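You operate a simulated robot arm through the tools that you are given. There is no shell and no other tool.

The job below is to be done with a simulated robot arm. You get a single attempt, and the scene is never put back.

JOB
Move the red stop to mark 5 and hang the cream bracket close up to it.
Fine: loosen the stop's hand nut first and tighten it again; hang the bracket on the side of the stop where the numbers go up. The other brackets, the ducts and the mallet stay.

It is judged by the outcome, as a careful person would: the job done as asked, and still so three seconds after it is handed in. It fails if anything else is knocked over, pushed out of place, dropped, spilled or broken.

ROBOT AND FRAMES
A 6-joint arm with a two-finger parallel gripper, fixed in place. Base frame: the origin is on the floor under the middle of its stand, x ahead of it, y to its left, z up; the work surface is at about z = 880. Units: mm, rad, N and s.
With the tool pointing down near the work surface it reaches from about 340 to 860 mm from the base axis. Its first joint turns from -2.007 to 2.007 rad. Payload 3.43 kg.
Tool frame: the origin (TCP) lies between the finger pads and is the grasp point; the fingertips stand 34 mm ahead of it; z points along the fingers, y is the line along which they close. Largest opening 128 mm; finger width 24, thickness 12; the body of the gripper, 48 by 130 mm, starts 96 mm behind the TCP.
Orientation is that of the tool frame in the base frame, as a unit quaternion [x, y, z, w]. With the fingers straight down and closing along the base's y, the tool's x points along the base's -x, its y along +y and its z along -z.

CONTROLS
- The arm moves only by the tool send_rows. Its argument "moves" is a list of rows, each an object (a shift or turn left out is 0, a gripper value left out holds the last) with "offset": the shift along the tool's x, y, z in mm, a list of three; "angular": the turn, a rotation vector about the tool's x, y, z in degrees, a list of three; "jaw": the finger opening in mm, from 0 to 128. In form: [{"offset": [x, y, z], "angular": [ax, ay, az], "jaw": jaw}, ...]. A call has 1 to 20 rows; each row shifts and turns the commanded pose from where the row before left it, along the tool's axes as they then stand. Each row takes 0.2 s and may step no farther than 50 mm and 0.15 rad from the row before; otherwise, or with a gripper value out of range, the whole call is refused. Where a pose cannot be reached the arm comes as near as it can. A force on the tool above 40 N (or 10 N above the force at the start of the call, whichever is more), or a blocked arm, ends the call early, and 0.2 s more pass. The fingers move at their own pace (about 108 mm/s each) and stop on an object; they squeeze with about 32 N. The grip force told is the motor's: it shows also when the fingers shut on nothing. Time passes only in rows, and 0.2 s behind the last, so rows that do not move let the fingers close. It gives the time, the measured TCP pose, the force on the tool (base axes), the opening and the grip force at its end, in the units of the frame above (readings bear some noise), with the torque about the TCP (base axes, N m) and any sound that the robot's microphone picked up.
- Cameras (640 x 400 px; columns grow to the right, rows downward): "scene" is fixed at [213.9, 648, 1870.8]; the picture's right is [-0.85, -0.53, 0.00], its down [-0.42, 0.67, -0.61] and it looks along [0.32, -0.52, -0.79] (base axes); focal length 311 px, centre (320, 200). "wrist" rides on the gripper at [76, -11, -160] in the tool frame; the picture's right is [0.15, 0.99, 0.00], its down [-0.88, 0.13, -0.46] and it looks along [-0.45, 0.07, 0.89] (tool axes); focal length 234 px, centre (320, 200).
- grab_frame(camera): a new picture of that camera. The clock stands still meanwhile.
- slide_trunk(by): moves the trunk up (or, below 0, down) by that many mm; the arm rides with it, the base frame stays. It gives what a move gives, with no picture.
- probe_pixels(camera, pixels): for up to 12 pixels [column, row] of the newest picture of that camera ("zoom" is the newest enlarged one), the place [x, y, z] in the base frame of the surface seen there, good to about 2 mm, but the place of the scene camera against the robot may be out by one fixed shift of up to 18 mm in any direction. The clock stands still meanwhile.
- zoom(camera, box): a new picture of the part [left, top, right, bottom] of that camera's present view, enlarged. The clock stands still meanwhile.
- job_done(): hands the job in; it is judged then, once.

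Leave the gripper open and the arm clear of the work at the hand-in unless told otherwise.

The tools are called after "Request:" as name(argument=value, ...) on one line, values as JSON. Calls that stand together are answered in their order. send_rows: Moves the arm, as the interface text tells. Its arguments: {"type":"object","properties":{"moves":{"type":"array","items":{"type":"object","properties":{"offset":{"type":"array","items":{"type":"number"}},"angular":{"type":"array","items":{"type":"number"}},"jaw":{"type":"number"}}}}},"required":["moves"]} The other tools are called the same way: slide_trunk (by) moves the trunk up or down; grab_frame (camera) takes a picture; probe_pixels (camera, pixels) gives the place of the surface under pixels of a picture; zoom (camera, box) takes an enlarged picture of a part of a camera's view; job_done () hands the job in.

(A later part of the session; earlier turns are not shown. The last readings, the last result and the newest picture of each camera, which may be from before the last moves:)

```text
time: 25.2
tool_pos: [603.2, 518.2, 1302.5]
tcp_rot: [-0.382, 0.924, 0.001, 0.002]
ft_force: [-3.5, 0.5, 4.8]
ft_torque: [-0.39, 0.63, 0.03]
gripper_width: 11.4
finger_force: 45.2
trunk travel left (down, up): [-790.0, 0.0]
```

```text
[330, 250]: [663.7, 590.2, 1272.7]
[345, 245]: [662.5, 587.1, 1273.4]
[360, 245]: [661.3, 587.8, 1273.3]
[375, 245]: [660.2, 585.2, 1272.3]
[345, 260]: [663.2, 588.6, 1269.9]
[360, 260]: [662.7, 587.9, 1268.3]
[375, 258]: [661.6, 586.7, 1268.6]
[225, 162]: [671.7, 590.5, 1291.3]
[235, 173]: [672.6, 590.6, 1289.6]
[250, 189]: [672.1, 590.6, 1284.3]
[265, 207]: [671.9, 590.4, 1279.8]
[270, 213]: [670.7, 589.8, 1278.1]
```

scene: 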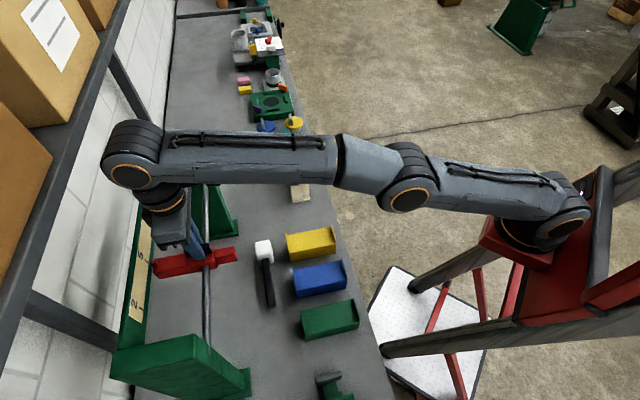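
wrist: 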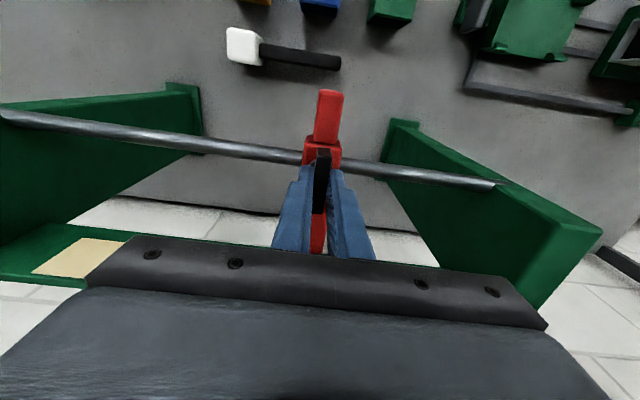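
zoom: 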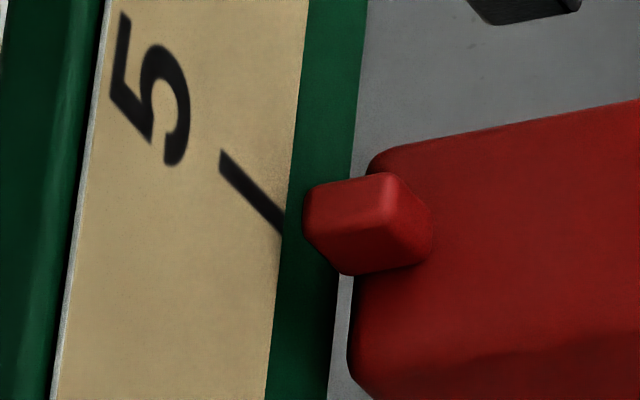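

Along the rod (scene camera), mark 5 is at 57.6 and the pointer spans 52.8–59.8, centre ≈56.4: about 1.1 mm short. I nudge it +1.1 mm and re-measure.

Request:
send_rows(moves=[{"offset": [0, -1.1, 0]}, {}, {}])

Request:
zoom(camera="scene", box=[135, 250, 167, 274])

Request:
probe_pixels(camera="zoom", pixels=[[345, 183], [355, 181], [365, 179], [375, 177], [345, 255], [355, 253], [365, 251], [375, 250], [345, 262], [355, 260], [365, 258], [385, 255]])

```text
time: 26.0
tool_pos: [604.3, 517.2, 1302.2]
tcp_rot: [-0.383, 0.924, 0.001, 0.002]
ft_force: [0.2, 2.8, 9.6]
ft_torque: [-0.38, 0.53, 0.01]
gripper_width: 11.4
finger_force: 45.4
trunk travel left (down, up): [-790.0, 0.0]
```

```text
16.00 times, centred on (151, 262) of scene
```

zoom: 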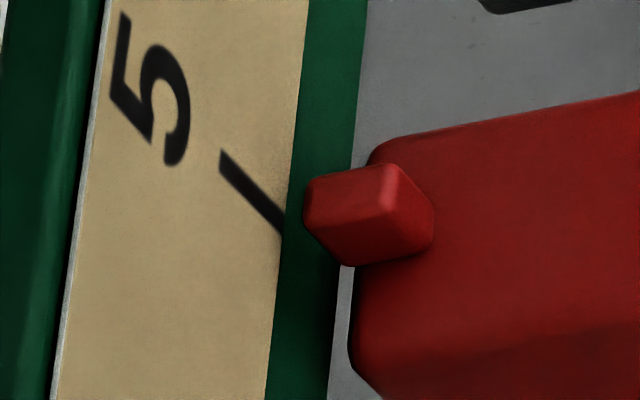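

```text
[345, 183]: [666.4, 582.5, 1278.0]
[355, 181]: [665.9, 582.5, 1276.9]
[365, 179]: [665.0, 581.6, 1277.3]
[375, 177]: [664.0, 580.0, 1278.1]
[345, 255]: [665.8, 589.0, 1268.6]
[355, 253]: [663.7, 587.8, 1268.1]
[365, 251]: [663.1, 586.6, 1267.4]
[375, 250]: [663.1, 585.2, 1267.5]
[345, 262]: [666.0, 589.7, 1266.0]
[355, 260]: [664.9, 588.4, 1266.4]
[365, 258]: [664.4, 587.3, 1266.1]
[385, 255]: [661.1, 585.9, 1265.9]
```

The pointer face is now at 54.1, so its centre is within a few tenths of a millimetre of mark 5 (57.6). Now I tighten: turn clockwise 84° first and check.

Request:
send_rows(moves=[{"offset": [0, 0, -0.7]}, {"angular": [0, 0, 6]}, {"angular": [0, 0, 6]}, {"angular": [0, 0, 6]}, {"angular": [0, 0, 6]}, {"angular": [0, 0, 6]}, {"angular": [0, 0, 6]}, {"angular": [0, 0, 6]}, {"angular": [0, 0, 6]}, {"angular": [0, 0, 6]}, {"angular": [0, 0, 6]}, {"angular": [0, 0, 6]}, {"angular": [0, 0, 6]}, {"angular": [0, 0, 6]}, {"angular": [0, 0, 6]}])

Request:
zoom(camera="scene", box=[120, 230, 240, 300])

```text
time: 29.2
tool_pos: [604.5, 516.4, 1302.0]
tcp_rot: [0.335, 0.942, 0.002, 0.0]
ft_force: [8.0, 4.0, -7.0]
ft_torque: [-0.77, -0.97, -0.03]
gripper_width: 11.7
finger_force: 45.0
trunk travel left (down, up): [-790.0, 0.0]
```

```text
5.33 times, centred on (180, 265) of scene
```

zoom: 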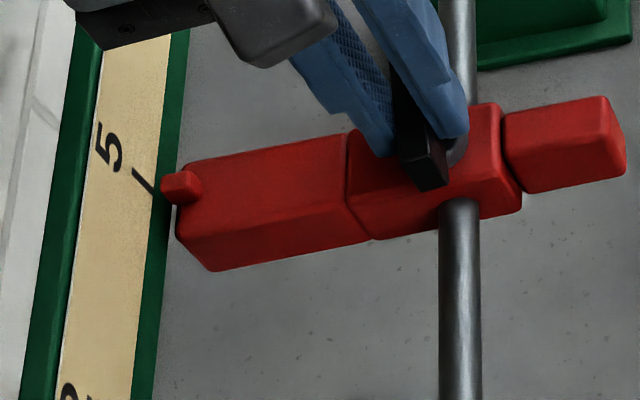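

The nut turned 84° back with the pointer still at 5. I turn the last 6° and then a few degrees more to feel it tight.

Request:
send_rows(moves=[{"angular": [0, 0, 3]}, {"angular": [0, 0, 3]}, {"angular": [0, 0, 2]}, {"angular": [0, 0, 2]}])

```text
time: 30.2
tool_pos: [604.0, 517.2, 1302.0]
tcp_rot: [0.415, 0.91, 0.001, 0.0]
ft_force: [7.5, 2.3, -5.5]
ft_torque: [-0.38, 0.22, 1.23]
gripper_width: 12.6
finger_force: 45.0
trunk travel left (down, up): [-790.0, 0.0]
```

A torque of 1.2 N·m shows the nut is at its tight end. I make a light test pull of 1.5 mm along the rod to confirm the stop is locked, then return.

Request:
send_rows(moves=[{"offset": [1.5, 0, 0]}, {}])

Request:
send_rows(moves=[{"offset": [-1.5, 0, 0], "angular": [0, 0, -3]}, {}])

```text
time: 30.8
tool_pos: [604.5, 517.7, 1301.9]
tcp_rot: [0.416, 0.91, 0.001, 0.0]
ft_force: [6.2, -2.2, -9.1]
ft_torque: [-0.16, 0.47, 1.15]
gripper_width: 12.4
finger_force: 45.4
trunk travel left (down, up): [-790.0, 0.0]
```

```text
time: 31.4
tool_pos: [603.6, 516.6, 1302.4]
tcp_rot: [0.391, 0.921, 0.001, 0.001]
ft_force: [-2.0, -4.0, -14.0]
ft_torque: [-0.44, 0.39, 0.64]
gripper_width: 11.5
finger_force: 45.3
trunk travel left (down, up): [-790.0, 0.0]
```

The stop did not move under the test. I open the jaw and back off upward and slightly toward the robot, then look.

Request:
send_rows(moves=[{"jaw": 62}, {}, {"offset": [0, -3, -8]}, {"offset": [0, -3, -8]}, {"offset": [0, -3, -8]}, {"offset": [0, -3, -8]}, {"offset": [0, -3, -8]}])

Request:
grab_frame(camera="wrist")

Request:
zoom(camera="wrist", box=[240, 100, 480, 220])

Request:
zoom(camera="scene", box=[135, 250, 167, 274])

Request:
probe_pixels(camera="zoom", pixels=[[345, 183], [355, 181], [365, 179], [375, 177], [345, 255], [355, 253], [365, 251], [375, 250], [345, 262], [355, 260], [245, 183], [265, 207]])

```text
time: 33.0
tool_pos: [594.9, 506.4, 1341.8]
tcp_rot: [0.391, 0.92, 0.002, 0.0]
ft_force: [0.5, -0.3, 0.2]
ft_torque: [0.0, -0.06, 0.01]
gripper_width: 61.8
finger_force: 0.0
trunk travel left (down, up): [-790.0, 0.0]
```

```text
taken
```

wrist: 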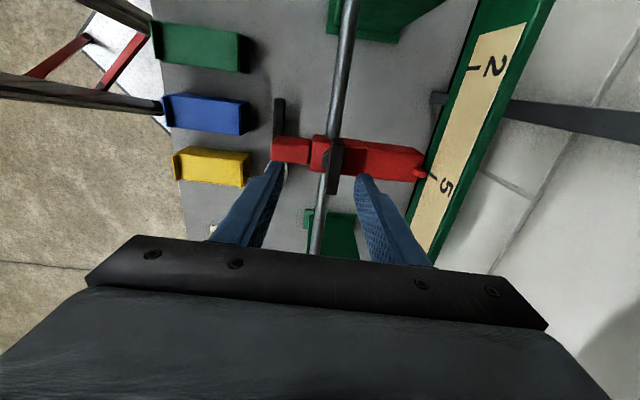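

```text
2.67 times, centred on (360, 160) of wrist
```

zoom: 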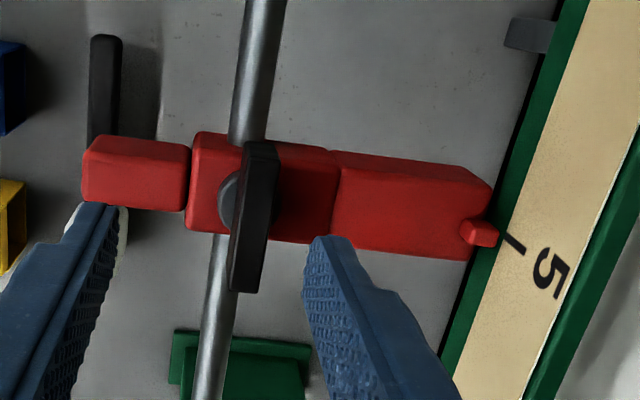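

```text
16.00 times, centred on (151, 262) of scene
```

zoom: 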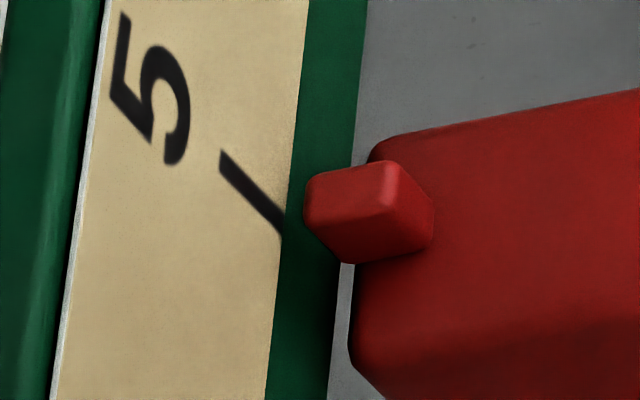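

```text
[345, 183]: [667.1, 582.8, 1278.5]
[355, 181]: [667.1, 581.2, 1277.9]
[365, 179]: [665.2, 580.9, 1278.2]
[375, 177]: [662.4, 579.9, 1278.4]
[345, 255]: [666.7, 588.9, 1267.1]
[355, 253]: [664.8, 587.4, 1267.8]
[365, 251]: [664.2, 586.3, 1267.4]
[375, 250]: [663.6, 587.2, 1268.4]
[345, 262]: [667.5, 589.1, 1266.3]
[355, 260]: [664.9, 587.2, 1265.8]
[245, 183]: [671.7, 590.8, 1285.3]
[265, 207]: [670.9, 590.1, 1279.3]
```

After tightening, the pointer is within about 1 mm of the mark in the scene view. I double-check with the wrist camera.

Request:
zoom(camera="wrist", box=[400, 155, 450, 195])

Request:
probe_pixels(camera="zoom", pixels=[[180, 120], [200, 120], [220, 120], [200, 160], [220, 170], [240, 180], [200, 200], [220, 210], [250, 200], [300, 220], [320, 240], [340, 255]])

```text
10.00 times, centred on (425, 175) of wrist
```

zoom: 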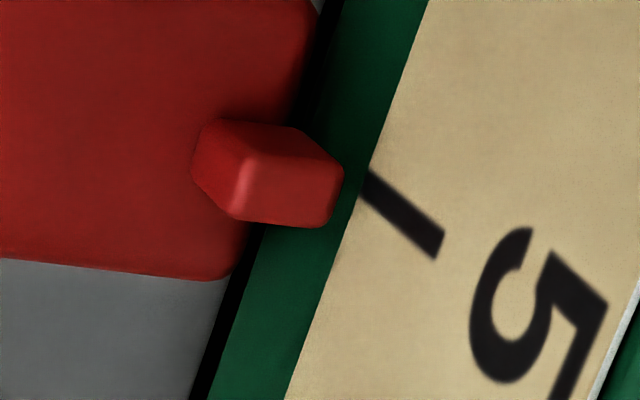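

```text
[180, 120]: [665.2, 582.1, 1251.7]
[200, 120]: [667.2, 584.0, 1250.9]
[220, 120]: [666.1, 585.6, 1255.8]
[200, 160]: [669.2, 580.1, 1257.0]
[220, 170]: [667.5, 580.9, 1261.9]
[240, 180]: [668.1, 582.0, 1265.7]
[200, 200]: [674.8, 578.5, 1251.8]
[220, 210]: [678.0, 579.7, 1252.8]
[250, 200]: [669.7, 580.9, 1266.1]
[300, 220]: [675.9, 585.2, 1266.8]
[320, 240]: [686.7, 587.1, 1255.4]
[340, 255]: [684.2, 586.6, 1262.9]
```

Request:
probe_pixels(camera="zoom", pixels=[[270, 165], [300, 170], [325, 180], [265, 190], [295, 195], [320, 200], [265, 213], [290, 217], [315, 222], [380, 190], [405, 212], [430, 235]])

Request:
probe_pixels(camera="zoom", pixels=[[260, 140], [280, 145], [300, 150], [320, 162], [240, 130], [260, 130], [280, 135], [300, 140], [390, 198], [415, 222], [250, 205], [280, 205]])

```text
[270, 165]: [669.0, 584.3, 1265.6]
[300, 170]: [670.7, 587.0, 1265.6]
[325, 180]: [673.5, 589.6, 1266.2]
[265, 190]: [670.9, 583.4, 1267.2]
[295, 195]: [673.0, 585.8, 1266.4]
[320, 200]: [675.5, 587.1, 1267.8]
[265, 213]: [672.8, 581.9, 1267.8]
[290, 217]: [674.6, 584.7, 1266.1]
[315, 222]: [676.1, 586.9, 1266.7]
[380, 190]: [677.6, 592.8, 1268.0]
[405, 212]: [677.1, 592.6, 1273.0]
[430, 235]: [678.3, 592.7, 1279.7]
```

```text
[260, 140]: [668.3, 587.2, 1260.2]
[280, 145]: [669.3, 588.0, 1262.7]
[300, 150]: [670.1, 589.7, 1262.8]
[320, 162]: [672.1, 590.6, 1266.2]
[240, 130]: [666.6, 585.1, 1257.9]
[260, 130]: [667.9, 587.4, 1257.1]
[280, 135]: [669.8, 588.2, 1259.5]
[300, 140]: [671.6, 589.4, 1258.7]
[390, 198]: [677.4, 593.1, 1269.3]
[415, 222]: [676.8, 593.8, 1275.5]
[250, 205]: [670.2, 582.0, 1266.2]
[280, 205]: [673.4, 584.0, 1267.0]
```

Both cameras agree the pointer is within about 1 mm of the mark-5 line. Next I measure the stop body's far (higher-number) side edge, where the bracket will go.

Request:
zoom(camera="wrist", box=[300, 125, 420, 200])

Request:
probe_pixels(camera="zoom", pixels=[[110, 200], [110, 225], [105, 235], [240, 250], [240, 262], [245, 272], [330, 270], [330, 280], [450, 290], [450, 300], [100, 70], [300, 90]])

```text
5.33 times, centred on (360, 162) of wrist
```

zoom: 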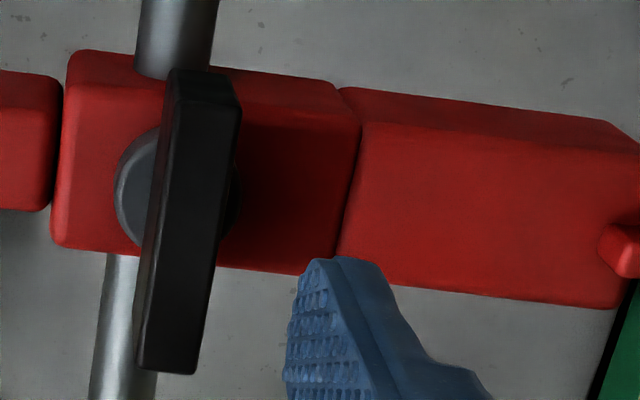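

```text
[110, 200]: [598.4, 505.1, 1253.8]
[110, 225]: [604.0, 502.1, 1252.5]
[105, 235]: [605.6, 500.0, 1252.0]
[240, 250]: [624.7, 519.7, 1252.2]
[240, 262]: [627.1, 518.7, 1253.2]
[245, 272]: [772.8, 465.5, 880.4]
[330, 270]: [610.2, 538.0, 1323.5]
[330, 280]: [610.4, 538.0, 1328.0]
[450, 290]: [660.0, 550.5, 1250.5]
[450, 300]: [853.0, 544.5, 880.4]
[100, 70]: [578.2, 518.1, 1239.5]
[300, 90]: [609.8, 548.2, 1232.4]
```

The stop body's far side is at s≈77.5. Now to the cream bracket: its cap spans r≈515.5–549, s≈435–481, top z≈1039. I back off from the frame, then travel to ~110 mm above the bracket with the fingers still set to close along n (outward).

Request:
send_rows(moves=[{"offset": [0, -46, 0], "angular": [0, 0, -1]}, {"offset": [0, -46, 0]}, {"offset": [0, -46, 0]}, {"offset": [-40, -10.8, 19]}, {"offset": [-40, -10.8, 19]}, {"offset": [-40, -10.8, 19]}, {"offset": [-40, -10.8, 19]}, {"offset": [-40, -10.8, 19]}, {"offset": [-40, -10.8, 19]}, {"offset": [-40, -10.8, 19]}, {"offset": [-40, -10.8, 19]}, {"offset": [-40, -10.8, 19]}, {"offset": [-40, -10.8, 19]}])

Request:
grab_frame(camera="wrist")

Request:
grab_frame(camera="scene")

```text
time: 35.8
tool_pos: [701.5, 51.0, 1151.8]
tcp_rot: [0.383, 0.924, 0.001, 0.001]
ft_force: [-0.3, 0.5, 0.2]
ft_torque: [-0.05, -0.03, 0.0]
gripper_width: 62.4
finger_force: 0.0
trunk travel left (down, up): [-790.0, 0.0]
```

```text
taken
```

wrist: 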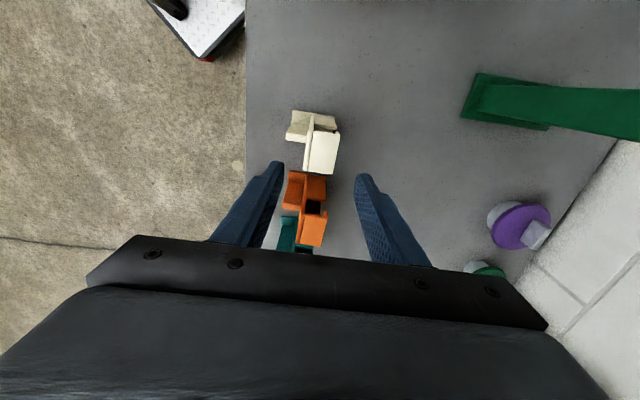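

```text
taken
```

scene: 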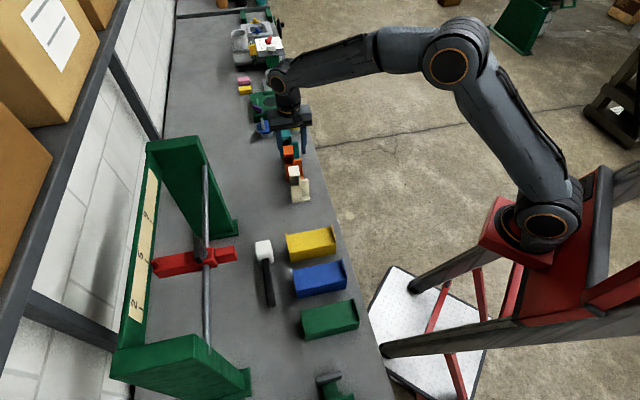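

The stop holds at 5. I'm above the cream bracket. I zoom in to measure cap edges and lip accurately.

Request:
zoom(camera="wrist", box=[270, 100, 370, 185])

Request:
probe_pixels(camera="zoom", pixels=[[215, 90], [235, 150], [225, 180], [255, 190], [345, 190], [350, 140], [345, 180], [330, 250], [335, 300], [240, 300], [240, 220], [290, 250]])

```text
4.71 times, centred on (320, 142) of wrist
```

zoom: 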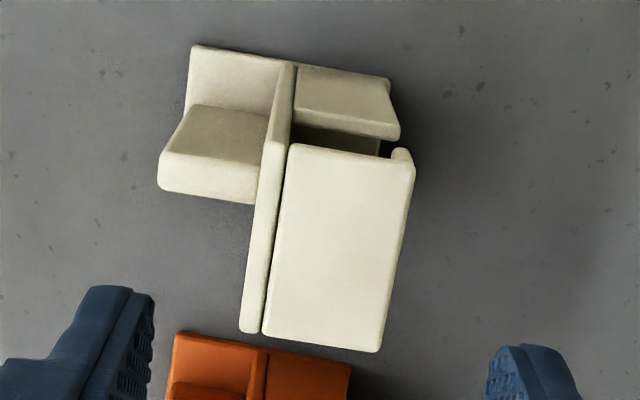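

```text
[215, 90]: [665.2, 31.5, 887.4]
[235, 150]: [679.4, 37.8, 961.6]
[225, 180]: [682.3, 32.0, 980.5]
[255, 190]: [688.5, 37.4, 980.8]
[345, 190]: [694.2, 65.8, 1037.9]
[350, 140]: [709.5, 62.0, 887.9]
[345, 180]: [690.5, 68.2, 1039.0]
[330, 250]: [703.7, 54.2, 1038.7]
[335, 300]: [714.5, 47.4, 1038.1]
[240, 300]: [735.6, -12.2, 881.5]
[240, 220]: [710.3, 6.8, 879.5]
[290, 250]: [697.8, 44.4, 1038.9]
```

Request:
probe_pixels(camera="zoom", pixels=[[295, 152], [405, 170], [378, 343], [270, 330], [247, 325], [256, 325], [402, 155], [395, 240], [385, 300], [258, 220], [252, 280], [405, 200]])

Request:
probe_pixels(camera="zoom", pixels=[[310, 80], [380, 90], [390, 130], [310, 115], [330, 135], [365, 145], [320, 125], [388, 145], [290, 100], [280, 130], [398, 150], [407, 160]])

```text
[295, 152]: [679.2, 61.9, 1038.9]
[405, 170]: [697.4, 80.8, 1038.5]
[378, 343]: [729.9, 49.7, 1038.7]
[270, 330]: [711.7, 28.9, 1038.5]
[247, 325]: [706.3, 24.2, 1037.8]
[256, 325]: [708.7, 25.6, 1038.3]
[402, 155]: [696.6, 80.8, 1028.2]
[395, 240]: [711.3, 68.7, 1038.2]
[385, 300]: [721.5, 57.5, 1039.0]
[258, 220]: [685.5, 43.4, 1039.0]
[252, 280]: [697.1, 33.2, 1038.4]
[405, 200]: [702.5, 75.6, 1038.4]
```

```text
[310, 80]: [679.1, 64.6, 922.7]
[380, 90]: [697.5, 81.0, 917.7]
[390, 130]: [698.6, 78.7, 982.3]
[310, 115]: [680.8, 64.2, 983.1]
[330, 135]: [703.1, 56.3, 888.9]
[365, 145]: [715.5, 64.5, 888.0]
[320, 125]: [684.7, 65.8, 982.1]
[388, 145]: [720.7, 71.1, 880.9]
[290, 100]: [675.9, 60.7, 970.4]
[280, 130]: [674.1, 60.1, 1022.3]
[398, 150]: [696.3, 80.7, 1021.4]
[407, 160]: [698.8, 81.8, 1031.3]
```

Cap: r 515–552, s 435–483.5, top z 1038.5, lip bottom ≈1020, lower side walls' top ≈982.5. I'll grip it across cap and back plate by the top 14 mm (TCP r 533.5, s 462, z 1059), so the fingers stay above the lip's lower edge. Descending now with the jaw at 62.

Request:
send_rows(moves=[{"offset": [-2, 1.4, 20]}, {"offset": [0, 0, 20]}, {"offset": [0, 0, 20]}, {"offset": [0, 0, 14]}])

Request:
zoom(camera="wrist", box=[240, 90, 400, 220])

```text
time: 36.8
tool_pos: [702.8, 49.6, 1079.2]
tcp_rot: [0.382, 0.924, 0.002, 0.0]
ft_force: [-0.8, -0.7, -0.7]
ft_torque: [0.0, -0.03, 0.0]
gripper_width: 62.2
finger_force: 0.0
trunk travel left (down, up): [-790.0, 0.0]
```

```text
3.08 times, centred on (320, 155) of wrist
```

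zoom: 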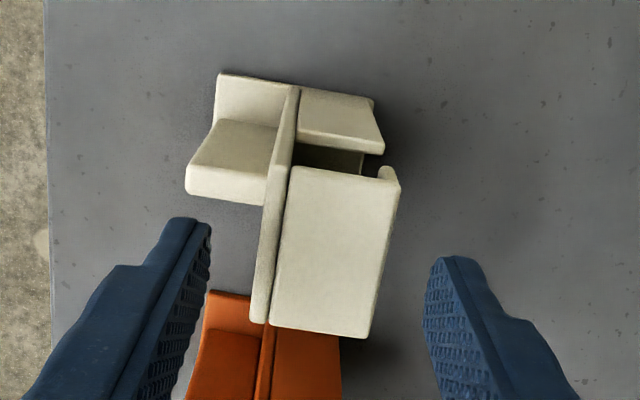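

The cap is centred between the fingers. I go down the last 20 mm and close.

Request:
send_rows(moves=[{"offset": [0, 1, 10]}, {"offset": [0, 0, 10]}])

Request:
zoom(camera="wrist", box=[240, 90, 400, 220])

```text
time: 37.4
tool_pos: [702.4, 52.6, 1057.2]
tcp_rot: [0.382, 0.924, 0.002, 0.001]
ft_force: [-0.7, 0.2, -0.9]
ft_torque: [0.0, 0.02, -0.01]
gripper_width: 62.1
finger_force: 0.1
trunk travel left (down, up): [-790.0, 0.0]
```

```text
3.08 times, centred on (320, 155) of wrist
```

zoom: 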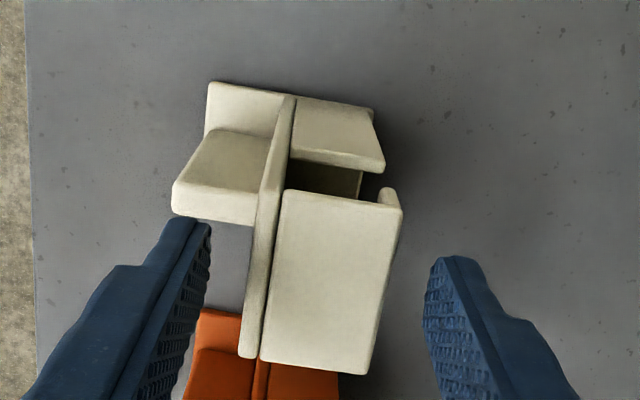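

Centred (r≈533.9). I close the fingers on the cap.

Request:
send_rows(moves=[{"offset": [0, 0, -1], "jaw": 34}, {"jaw": 20}, {"jaw": 0}, {}])

Request:
zoom(camera="wrist", box=[240, 90, 400, 220])

```text
time: 38.4
tool_pos: [703.3, 52.5, 1057.9]
tcp_rot: [0.383, 0.924, 0.001, 0.0]
ft_force: [0.3, 0.3, -0.7]
ft_torque: [-0.02, -0.02, -0.03]
gripper_width: 37.7
finger_force: 31.7
trunk travel left (down, up): [-790.0, 0.0]
```

```text
3.08 times, centred on (320, 155) of wrist
```

zoom: 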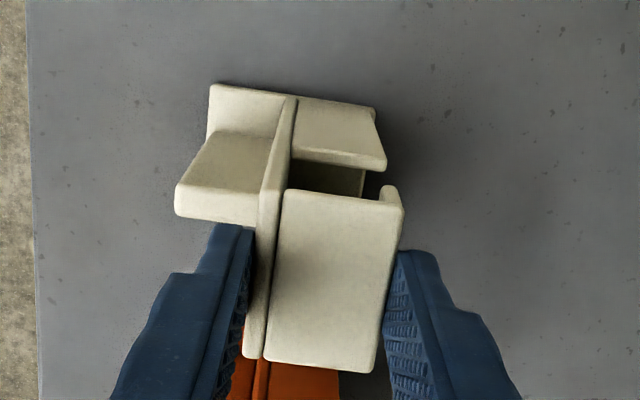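

Held at 37.7 mm width. I lift 30 mm and check that it hangs true.

Request:
send_rows(moves=[{"offset": [0, 0, -6]}, {"offset": [0, 0, -8]}, {"offset": [0, 0, -8]}, {"offset": [0, 0, -8]}, {}])

Request:
zoom(camera="wrist", box=[240, 90, 400, 220])

Request:
zoom(camera="scene", box=[250, 110, 340, 210])

```text
time: 39.6
tool_pos: [703.6, 51.1, 1086.3]
tcp_rot: [0.383, 0.924, 0.002, 0.001]
ft_force: [0.1, -0.8, -2.5]
ft_torque: [0.01, 0.01, -0.01]
gripper_width: 37.5
finger_force: 31.4
trunk travel left (down, up): [-790.0, 0.0]
```

```text
3.08 times, centred on (320, 155) of wrist
```

zoom: 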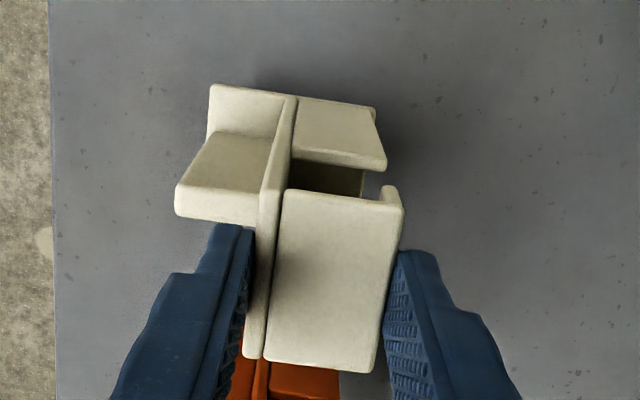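

```text
4.00 times, centred on (295, 160) of scene
```

zoom: 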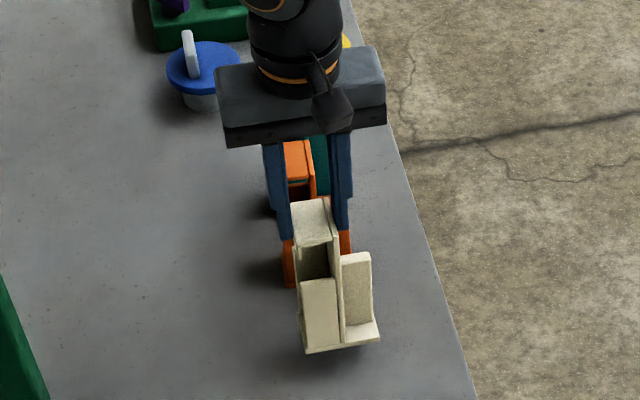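

The bracket hangs upright in the grip. I raise it to z≈1320, then carry it toward the rod, staying on the robot side (r≈640) of the frame.

Request:
send_rows(moves=[{"offset": [0, 0, -39]}, {"offset": [0, 0, -39]}, {"offset": [0, 0, -39]}, {"offset": [0, 0, -39]}, {"offset": [0, 0, -39]}, {"offset": [0, 0, -39]}, {"offset": [40, 13.2, 0]}, {"offset": [40, 13.2, 0]}, {"offset": [40, 13.2, 0]}, {"offset": [40, 13.2, 0]}, {"offset": [40, 13.2, 0]}, {"offset": [40, 13.2, 0]}, {"offset": [40, 13.2, 0]}, {"offset": [40, 13.2, 0]}])

Request:
grab_frame(camera="wrist")

Request:
grab_frame(camera="scene")

```text
time: 42.6
tool_pos: [551.5, 352.7, 1320.5]
tcp_rot: [0.383, 0.924, 0.001, 0.001]
ft_force: [0.0, -0.6, -1.9]
ft_torque: [0.06, -0.02, 0.0]
gripper_width: 37.6
finger_force: 32.0
trunk travel left (down, up): [-790.0, 0.0]
```

```text
taken
```

wrist: 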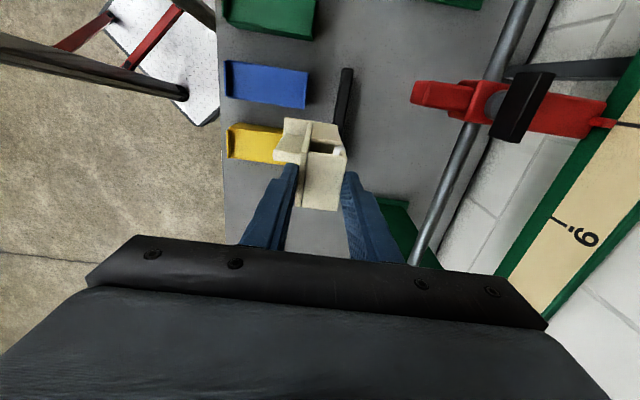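

```text
taken
```

scene: 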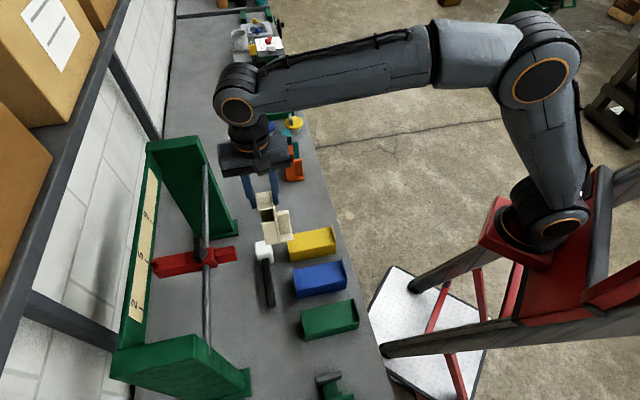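

The bracket is in hand at r≈639, s≈141. From this view I measure the rod, the stop's high-number side and the nut-bar end.

Request:
zoom(camera="wrist", box=[380, 60, 580, 185])

Request:
probe_pixels(camera="zoom", pixels=[[220, 250], [240, 255], [205, 255], [180, 320], [200, 320], [165, 315], [250, 165], [270, 200], [350, 225], [450, 250], [400, 250], [380, 250]])

Request:
zoom(camera="wrist", box=[260, 100, 380, 220])

Request:
probe_pixels(camera="zoom", pixels=[[250, 170], [340, 170], [335, 185], [300, 185], [300, 260], [330, 300], [270, 300], [225, 280], [370, 170], [275, 80], [360, 105], [240, 230]])

```text
3.20 times, centred on (480, 122) of wrist
```

zoom: 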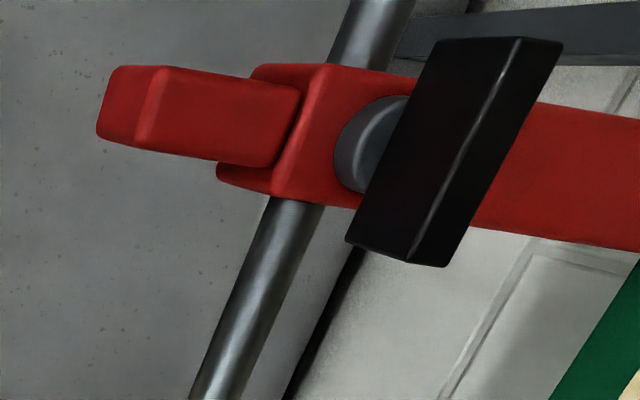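

```text
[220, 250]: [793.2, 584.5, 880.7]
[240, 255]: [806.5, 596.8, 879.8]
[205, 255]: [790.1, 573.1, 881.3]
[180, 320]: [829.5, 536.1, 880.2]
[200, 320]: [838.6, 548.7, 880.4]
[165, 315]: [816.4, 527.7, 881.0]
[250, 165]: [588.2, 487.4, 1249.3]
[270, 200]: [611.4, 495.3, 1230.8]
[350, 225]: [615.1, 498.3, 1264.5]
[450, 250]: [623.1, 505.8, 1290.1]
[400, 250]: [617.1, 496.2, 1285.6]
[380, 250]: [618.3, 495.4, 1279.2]
```

```text
3.33 times, centred on (320, 160) of wrist
```

zoom: 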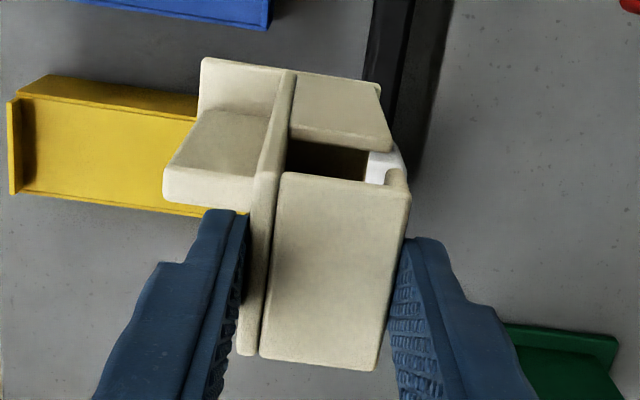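

```text
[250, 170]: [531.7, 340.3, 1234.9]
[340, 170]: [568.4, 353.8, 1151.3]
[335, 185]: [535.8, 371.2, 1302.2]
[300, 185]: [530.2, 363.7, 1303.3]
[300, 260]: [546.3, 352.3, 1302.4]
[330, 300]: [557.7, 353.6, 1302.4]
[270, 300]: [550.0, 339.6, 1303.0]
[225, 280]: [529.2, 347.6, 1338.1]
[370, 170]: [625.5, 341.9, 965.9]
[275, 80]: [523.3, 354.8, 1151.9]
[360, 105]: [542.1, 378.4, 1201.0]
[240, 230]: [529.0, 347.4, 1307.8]
```

Request:
grab_frame(camera="wrist")

Request:
probe_pixels(camera="wrist", pixels=[[466, 134], [460, 150], [452, 168], [447, 182], [468, 137], [463, 134], [471, 137], [457, 150], [463, 151], [440, 200], [466, 124], [455, 120]])

```text
taken
```

wrist: 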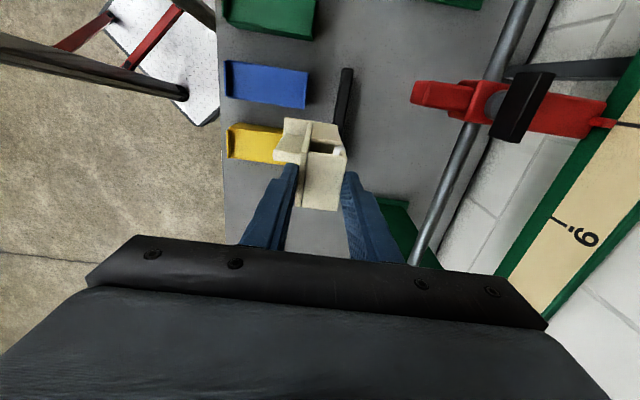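

```text
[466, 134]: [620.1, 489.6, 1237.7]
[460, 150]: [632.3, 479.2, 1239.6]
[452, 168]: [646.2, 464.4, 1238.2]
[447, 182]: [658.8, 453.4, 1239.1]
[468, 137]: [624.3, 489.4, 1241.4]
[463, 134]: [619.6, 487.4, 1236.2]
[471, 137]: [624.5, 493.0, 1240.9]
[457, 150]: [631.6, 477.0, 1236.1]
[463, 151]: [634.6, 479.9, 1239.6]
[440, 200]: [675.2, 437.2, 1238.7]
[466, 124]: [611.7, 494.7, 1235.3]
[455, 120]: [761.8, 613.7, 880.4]
```

Measured: rod axis at r≈791, radius ≈9, top z≈1240.3; hook opening ≈24 mm; nut-bar end at s≈87; stop face at s≈77.5. I will enter at s=118 (clear of the nut bar) with TCP z≈1286 so the rod passes between lip and side walls. First to r=720.

Request:
send_rows(moves=[{"offset": [7.5, 20, 8.6]}, {"offset": [7.5, 20, 8.6]}, {"offset": [7.6, 20, 8.6]}, {"offset": [0, 20.6, 8.7]}, {}])

Request:
grab_frame(camera="wrist")

Request:
zoom(camera="scene", box=[150, 190, 290, 290])

```text
time: 43.8
tool_pos: [593.7, 423.8, 1287.1]
tcp_rot: [0.382, 0.924, 0.001, 0.001]
ft_force: [-0.5, 0.7, -2.4]
ft_torque: [-0.01, -0.01, -0.04]
gripper_width: 37.5
finger_force: 32.3
trunk travel left (down, up): [-790.0, 0.0]
```

```text
taken
```

wrist: 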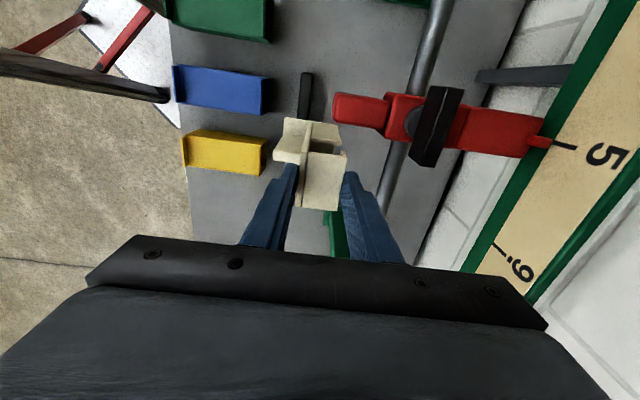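

```text
4.00 times, centred on (220, 240) of scene
```

zoom: 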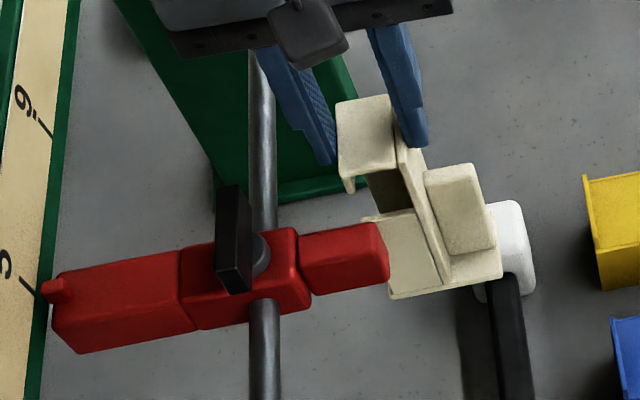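

Pose r≈719.5, s≈120, z≈1287. I advance 40 mm outward (still short of the rod) and check the heights in the pictures.

Request:
send_rows(moves=[{"offset": [0.5, 10, 0.2]}, {"offset": [0.5, 10, 0.2]}, {"offset": [0.5, 10, 0.2]}, {"offset": [0.5, 10, 0.2]}, {}])

Request:
zoom(camera="wrist", box=[260, 80, 460, 220])

Request:
zoom(camera="scene", box=[160, 200, 260, 280])

```text
time: 45.0
tool_pos: [619.7, 453.0, 1287.3]
tcp_rot: [0.383, 0.924, 0.002, 0.002]
ft_force: [0.1, 0.3, -2.4]
ft_torque: [0.02, -0.01, -0.03]
gripper_width: 37.8
finger_force: 31.9
trunk travel left (down, up): [-790.0, 0.0]
```

```text
2.86 times, centred on (360, 150) of wrist
```

zoom: 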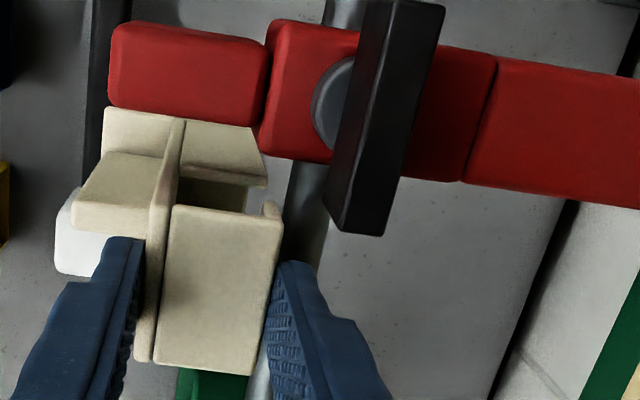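

```text
5.00 times, centred on (210, 240) of scene
```

zoom: 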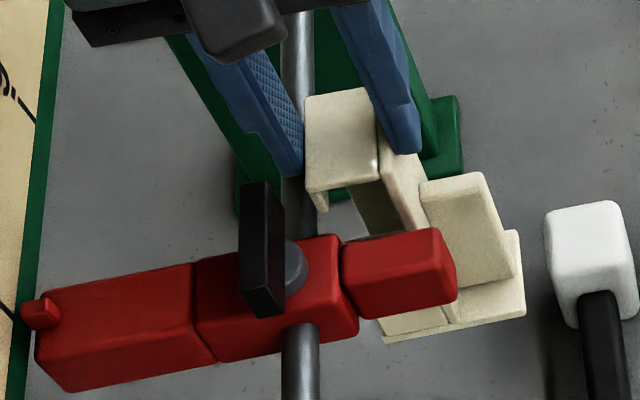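

I verify the heights: cap top, lip end and side-wall top against the rod.

Request:
zoom(camera="wrist", box=[260, 80, 460, 220])

Request:
probe_pixels(camera="zoom", pixels=[[200, 250], [250, 250], [250, 320], [268, 208], [275, 212], [220, 165], [245, 170], [210, 140], [310, 185], [305, 200], [300, 215], [225, 175]])

```text
2.86 times, centred on (360, 150) of wrist
```

zoom: 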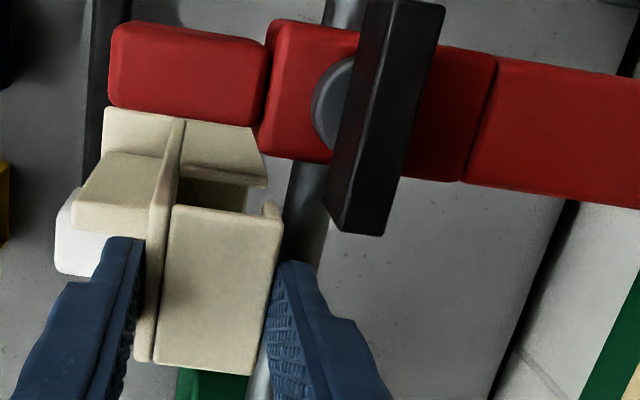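

```text
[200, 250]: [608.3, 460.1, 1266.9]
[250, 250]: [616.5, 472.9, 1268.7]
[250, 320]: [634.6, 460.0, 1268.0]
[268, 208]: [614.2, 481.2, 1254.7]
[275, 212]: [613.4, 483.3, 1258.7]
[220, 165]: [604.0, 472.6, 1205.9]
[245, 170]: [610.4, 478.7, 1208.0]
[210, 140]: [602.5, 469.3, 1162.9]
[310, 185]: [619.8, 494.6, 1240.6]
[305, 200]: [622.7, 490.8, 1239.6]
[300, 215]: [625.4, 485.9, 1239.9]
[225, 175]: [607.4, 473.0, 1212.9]
```

Cap top 1268, lip bottom ≈1249.5, side walls top ≈1212 — the rod (1222–1240) fits between with ~9–10 mm each way. I advance 31.5 mm so the rod sits in the middle of the hook.

Request:
send_rows(moves=[{"offset": [0, 6, 0]}, {"offset": [0, 6, 0]}, {"offset": [0, 6, 0]}, {"offset": [0, 6, 0]}, {"offset": [0, 6, 0]}, {"offset": [0, 1.5, 0]}, {}])

Request:
zoom(camera="wrist", box=[240, 80, 440, 220])

Request:
zoom(camera="scene", box=[160, 200, 260, 280])

```text
time: 46.6
tool_pos: [643.1, 477.4, 1287.9]
tcp_rot: [0.383, 0.924, 0.002, 0.001]
ft_force: [0.7, -0.6, -1.6]
ft_torque: [0.01, 0.02, -0.02]
gripper_width: 37.8
finger_force: 32.4
trunk travel left (down, up): [-790.0, 0.0]
```

```text
2.86 times, centred on (340, 150) of wrist
```

zoom: 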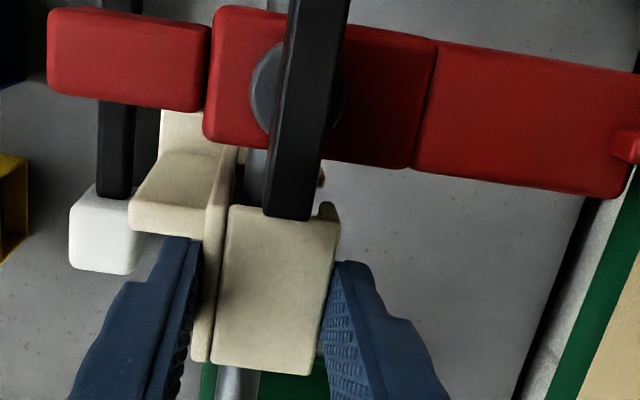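

```text
5.00 times, centred on (210, 240) of scene
```

zoom: 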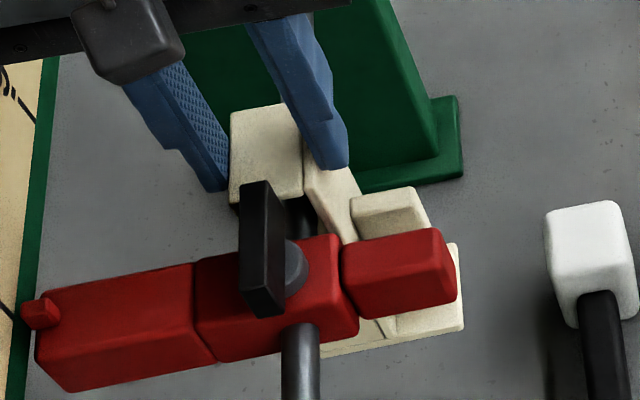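

No contact. TCP r≈792.3; I come back 1.7 mm to centre the rod, then lower 16 mm with the force watched.

Request:
send_rows(moves=[{"offset": [0, -1.7, 0]}, {"offset": [0, 0, 4]}, {"offset": [0, 0, 4]}, {"offset": [0, 0, 4]}, {"offset": [0, 0, 4]}, {}])

Request:
zoom(camera="wrist", box=[240, 80, 440, 220])

Request:
zoom(camera="scene", box=[160, 200, 260, 280])

```text
time: 48.0
tool_pos: [642.1, 476.5, 1272.2]
tcp_rot: [0.382, 0.924, 0.001, 0.001]
ft_force: [0.8, 0.2, -1.9]
ft_torque: [0.05, -0.01, -0.01]
gripper_width: 37.6
finger_force: 31.9
trunk travel left (down, up): [-790.0, 0.0]
```

```text
2.86 times, centred on (340, 150) of wrist
```

zoom: 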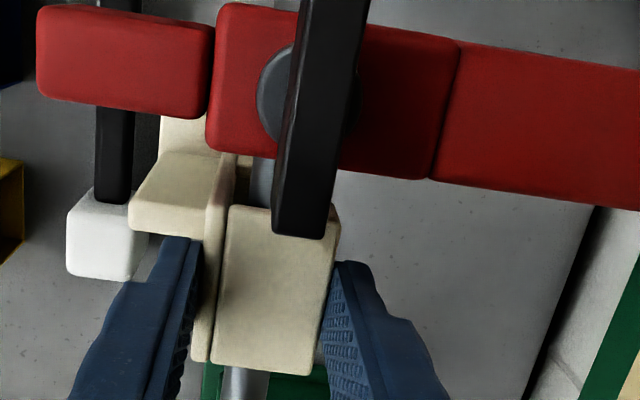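

```text
5.00 times, centred on (210, 240) of scene
```

zoom: 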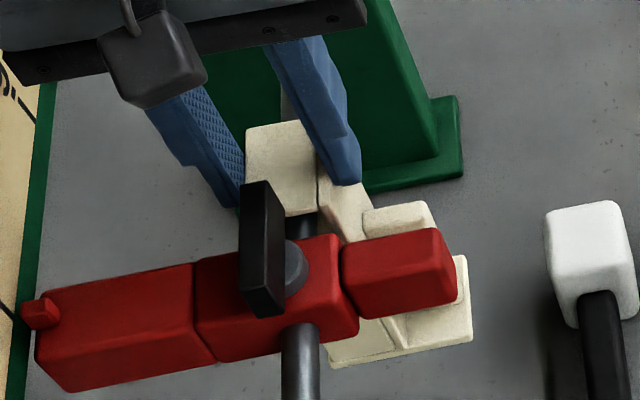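

No contact; the hook now straddles the rod (TCP r≈791, z≈1272). I slide 10 mm toward the stop, below the nut bar, and check the gap.

Request:
send_rows(moves=[{"offset": [2.5, 0, 0]}, {"offset": [2.5, 0, 0]}, {"offset": [2.5, 0, 0]}, {"offset": [2.5, 0, 0]}, {}])

Request:
zoom(camera="wrist", box=[260, 100, 400, 200])

Request:
zoom(camera="scene", box=[180, 220, 250, 280])

```text
time: 49.2
tool_pos: [633.9, 482.1, 1271.5]
tcp_rot: [0.383, 0.924, 0.001, 0.001]
ft_force: [0.3, 0.0, -2.0]
ft_torque: [0.0, -0.01, 0.01]
gripper_width: 37.6
finger_force: 32.3
trunk travel left (down, up): [-790.0, 0.0]
```

```text
4.00 times, centred on (330, 150) of wrist
```

zoom: 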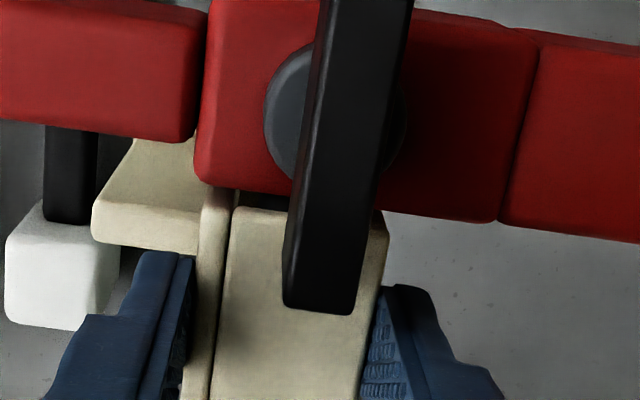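

```text
6.67 times, centred on (215, 250) of scene
```

zoom: 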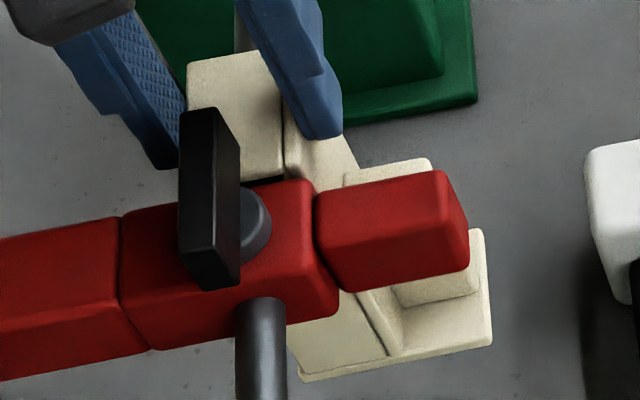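

Request:
zoom(camera="wrist", box=[260, 100, 400, 200])

Request:
probe_pixels(camera="zoom", pixels=[[255, 180], [240, 178], [225, 172], [275, 183], [430, 205], [250, 218], [270, 220], [240, 225], [265, 230], [215, 205], [380, 230], [260, 200]])

```text
4.00 times, centred on (330, 150) of wrist
```

zoom: 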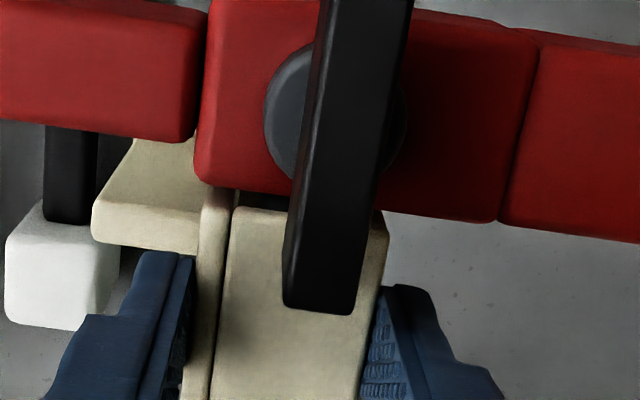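

```text
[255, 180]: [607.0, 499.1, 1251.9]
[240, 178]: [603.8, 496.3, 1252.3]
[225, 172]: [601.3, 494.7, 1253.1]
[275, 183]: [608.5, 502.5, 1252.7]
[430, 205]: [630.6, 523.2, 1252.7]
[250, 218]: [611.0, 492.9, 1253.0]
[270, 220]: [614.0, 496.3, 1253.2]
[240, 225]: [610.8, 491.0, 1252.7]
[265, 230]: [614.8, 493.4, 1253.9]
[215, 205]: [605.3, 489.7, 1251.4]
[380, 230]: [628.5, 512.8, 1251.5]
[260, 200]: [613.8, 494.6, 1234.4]
```

The gap between stop (s≈77.5) and bracket (s≈81.5) is about 4 mm, tops level. I slide 3 mm more in 1 mm rows, watching force.

Request:
send_rows(moves=[{"offset": [1, 0, 0]}, {"offset": [1, 0, 0]}, {"offset": [1, 0, 0]}, {}])

```text
time: 50.2
tool_pos: [632.5, 484.9, 1272.8]
tcp_rot: [0.384, 0.923, 0.001, 0.0]
ft_force: [1.7, -2.6, -0.9]
ft_torque: [-0.03, -0.07, 0.03]
gripper_width: 37.5
finger_force: 32.5
trunk travel left (down, up): [-790.0, 0.0]
```

A slight +3 N along the rod: the bracket has just touched the stop. I back off 0.5 mm and lower gently toward the rod.

Request:
send_rows(moves=[{"offset": [-0.5, 0, 0]}, {"offset": [0, 0, 1]}, {"offset": [0, 0, 1]}, {"offset": [0, 0, 1]}, {"offset": [0, 0, 1]}, {}])

```text
time: 51.6
tool_pos: [632.9, 484.0, 1268.2]
tcp_rot: [0.383, 0.924, 0.002, 0.001]
ft_force: [0.8, -0.4, -1.7]
ft_torque: [0.03, -0.01, -0.01]
gripper_width: 37.6
finger_force: 32.2
trunk travel left (down, up): [-790.0, 0.0]
```

Request:
send_rows(moves=[{"offset": [0, 0, 1]}, {"offset": [0, 0, 1]}, {}])

```text
time: 52.4
tool_pos: [632.2, 484.0, 1266.3]
tcp_rot: [0.382, 0.924, 0.002, 0.0]
ft_force: [0.5, 0.7, 1.1]
ft_torque: [0.1, 0.06, -0.01]
gripper_width: 37.6
finger_force: 31.9
trunk travel left (down, up): [-790.0, 0.0]
```

The z force rose from −1.9 to +1.1 N: the cap is touching the rod. I lower another 0.4 mm and look before opening.

Request:
send_rows(moves=[{"offset": [0, 0, 0.4]}, {}])

Request:
zoom(camera="wrist", box=[240, 90, 420, 210])

Request:
zoom(camera="scene", box=[180, 220, 250, 280])

```text
time: 53.0
tool_pos: [631.9, 484.2, 1266.0]
tcp_rot: [0.383, 0.924, 0.001, 0.001]
ft_force: [0.4, -0.8, 4.7]
ft_torque: [0.11, 0.11, -0.02]
gripper_width: 37.7
finger_force: 31.8
trunk travel left (down, up): [-790.0, 0.0]
```

```text
3.33 times, centred on (330, 150) of wrist
```

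zoom: 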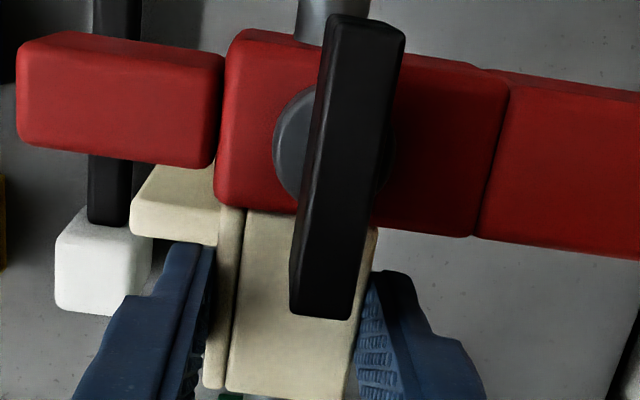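

```text
6.67 times, centred on (215, 250) of scene
```

zoom: 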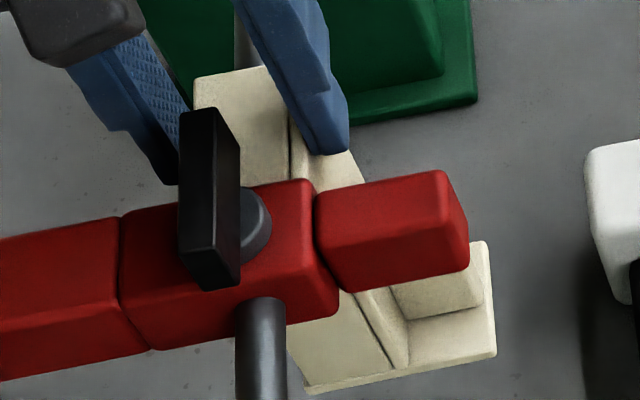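

The bracket bears on the rod right beside the stop. I open the fingers slowly so it can settle into its hanging position without a swing.

Request:
send_rows(moves=[{"jaw": 38.5}, {"jaw": 39.5}, {"jaw": 40.5}, {"jaw": 41.5}, {"jaw": 42.5}, {"jaw": 43.5}, {"jaw": 44.5}, {"jaw": 46}, {"jaw": 48}, {}])

Request:
zoom(camera="wrist", box=[240, 90, 420, 210])

Request:
zoom(camera="scene", box=[180, 220, 250, 280])

```text
time: 55.2
tool_pos: [632.3, 484.2, 1265.8]
tcp_rot: [0.383, 0.924, 0.0, 0.001]
ft_force: [1.0, -0.3, -0.6]
ft_torque: [-0.01, 0.0, 0.01]
gripper_width: 48.2
finger_force: 0.1
trunk travel left (down, up): [-790.0, 0.0]
```

```text
3.33 times, centred on (330, 150) of wrist
```

zoom: 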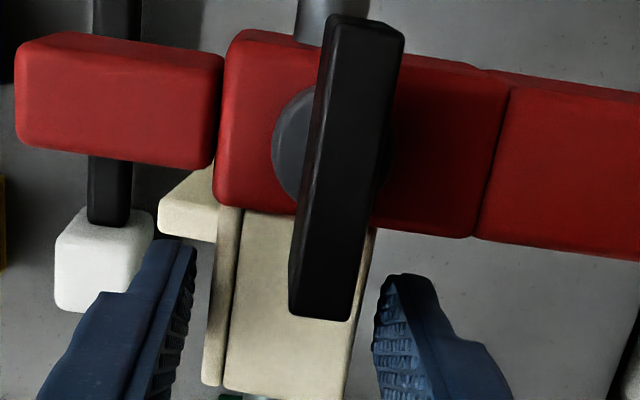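

```text
6.67 times, centred on (215, 250) of scene
```

zoom: 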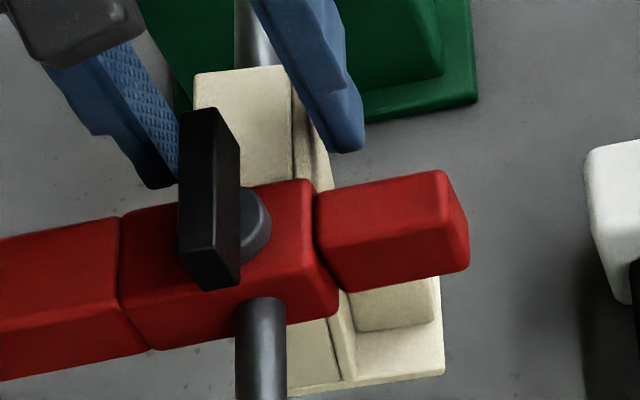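

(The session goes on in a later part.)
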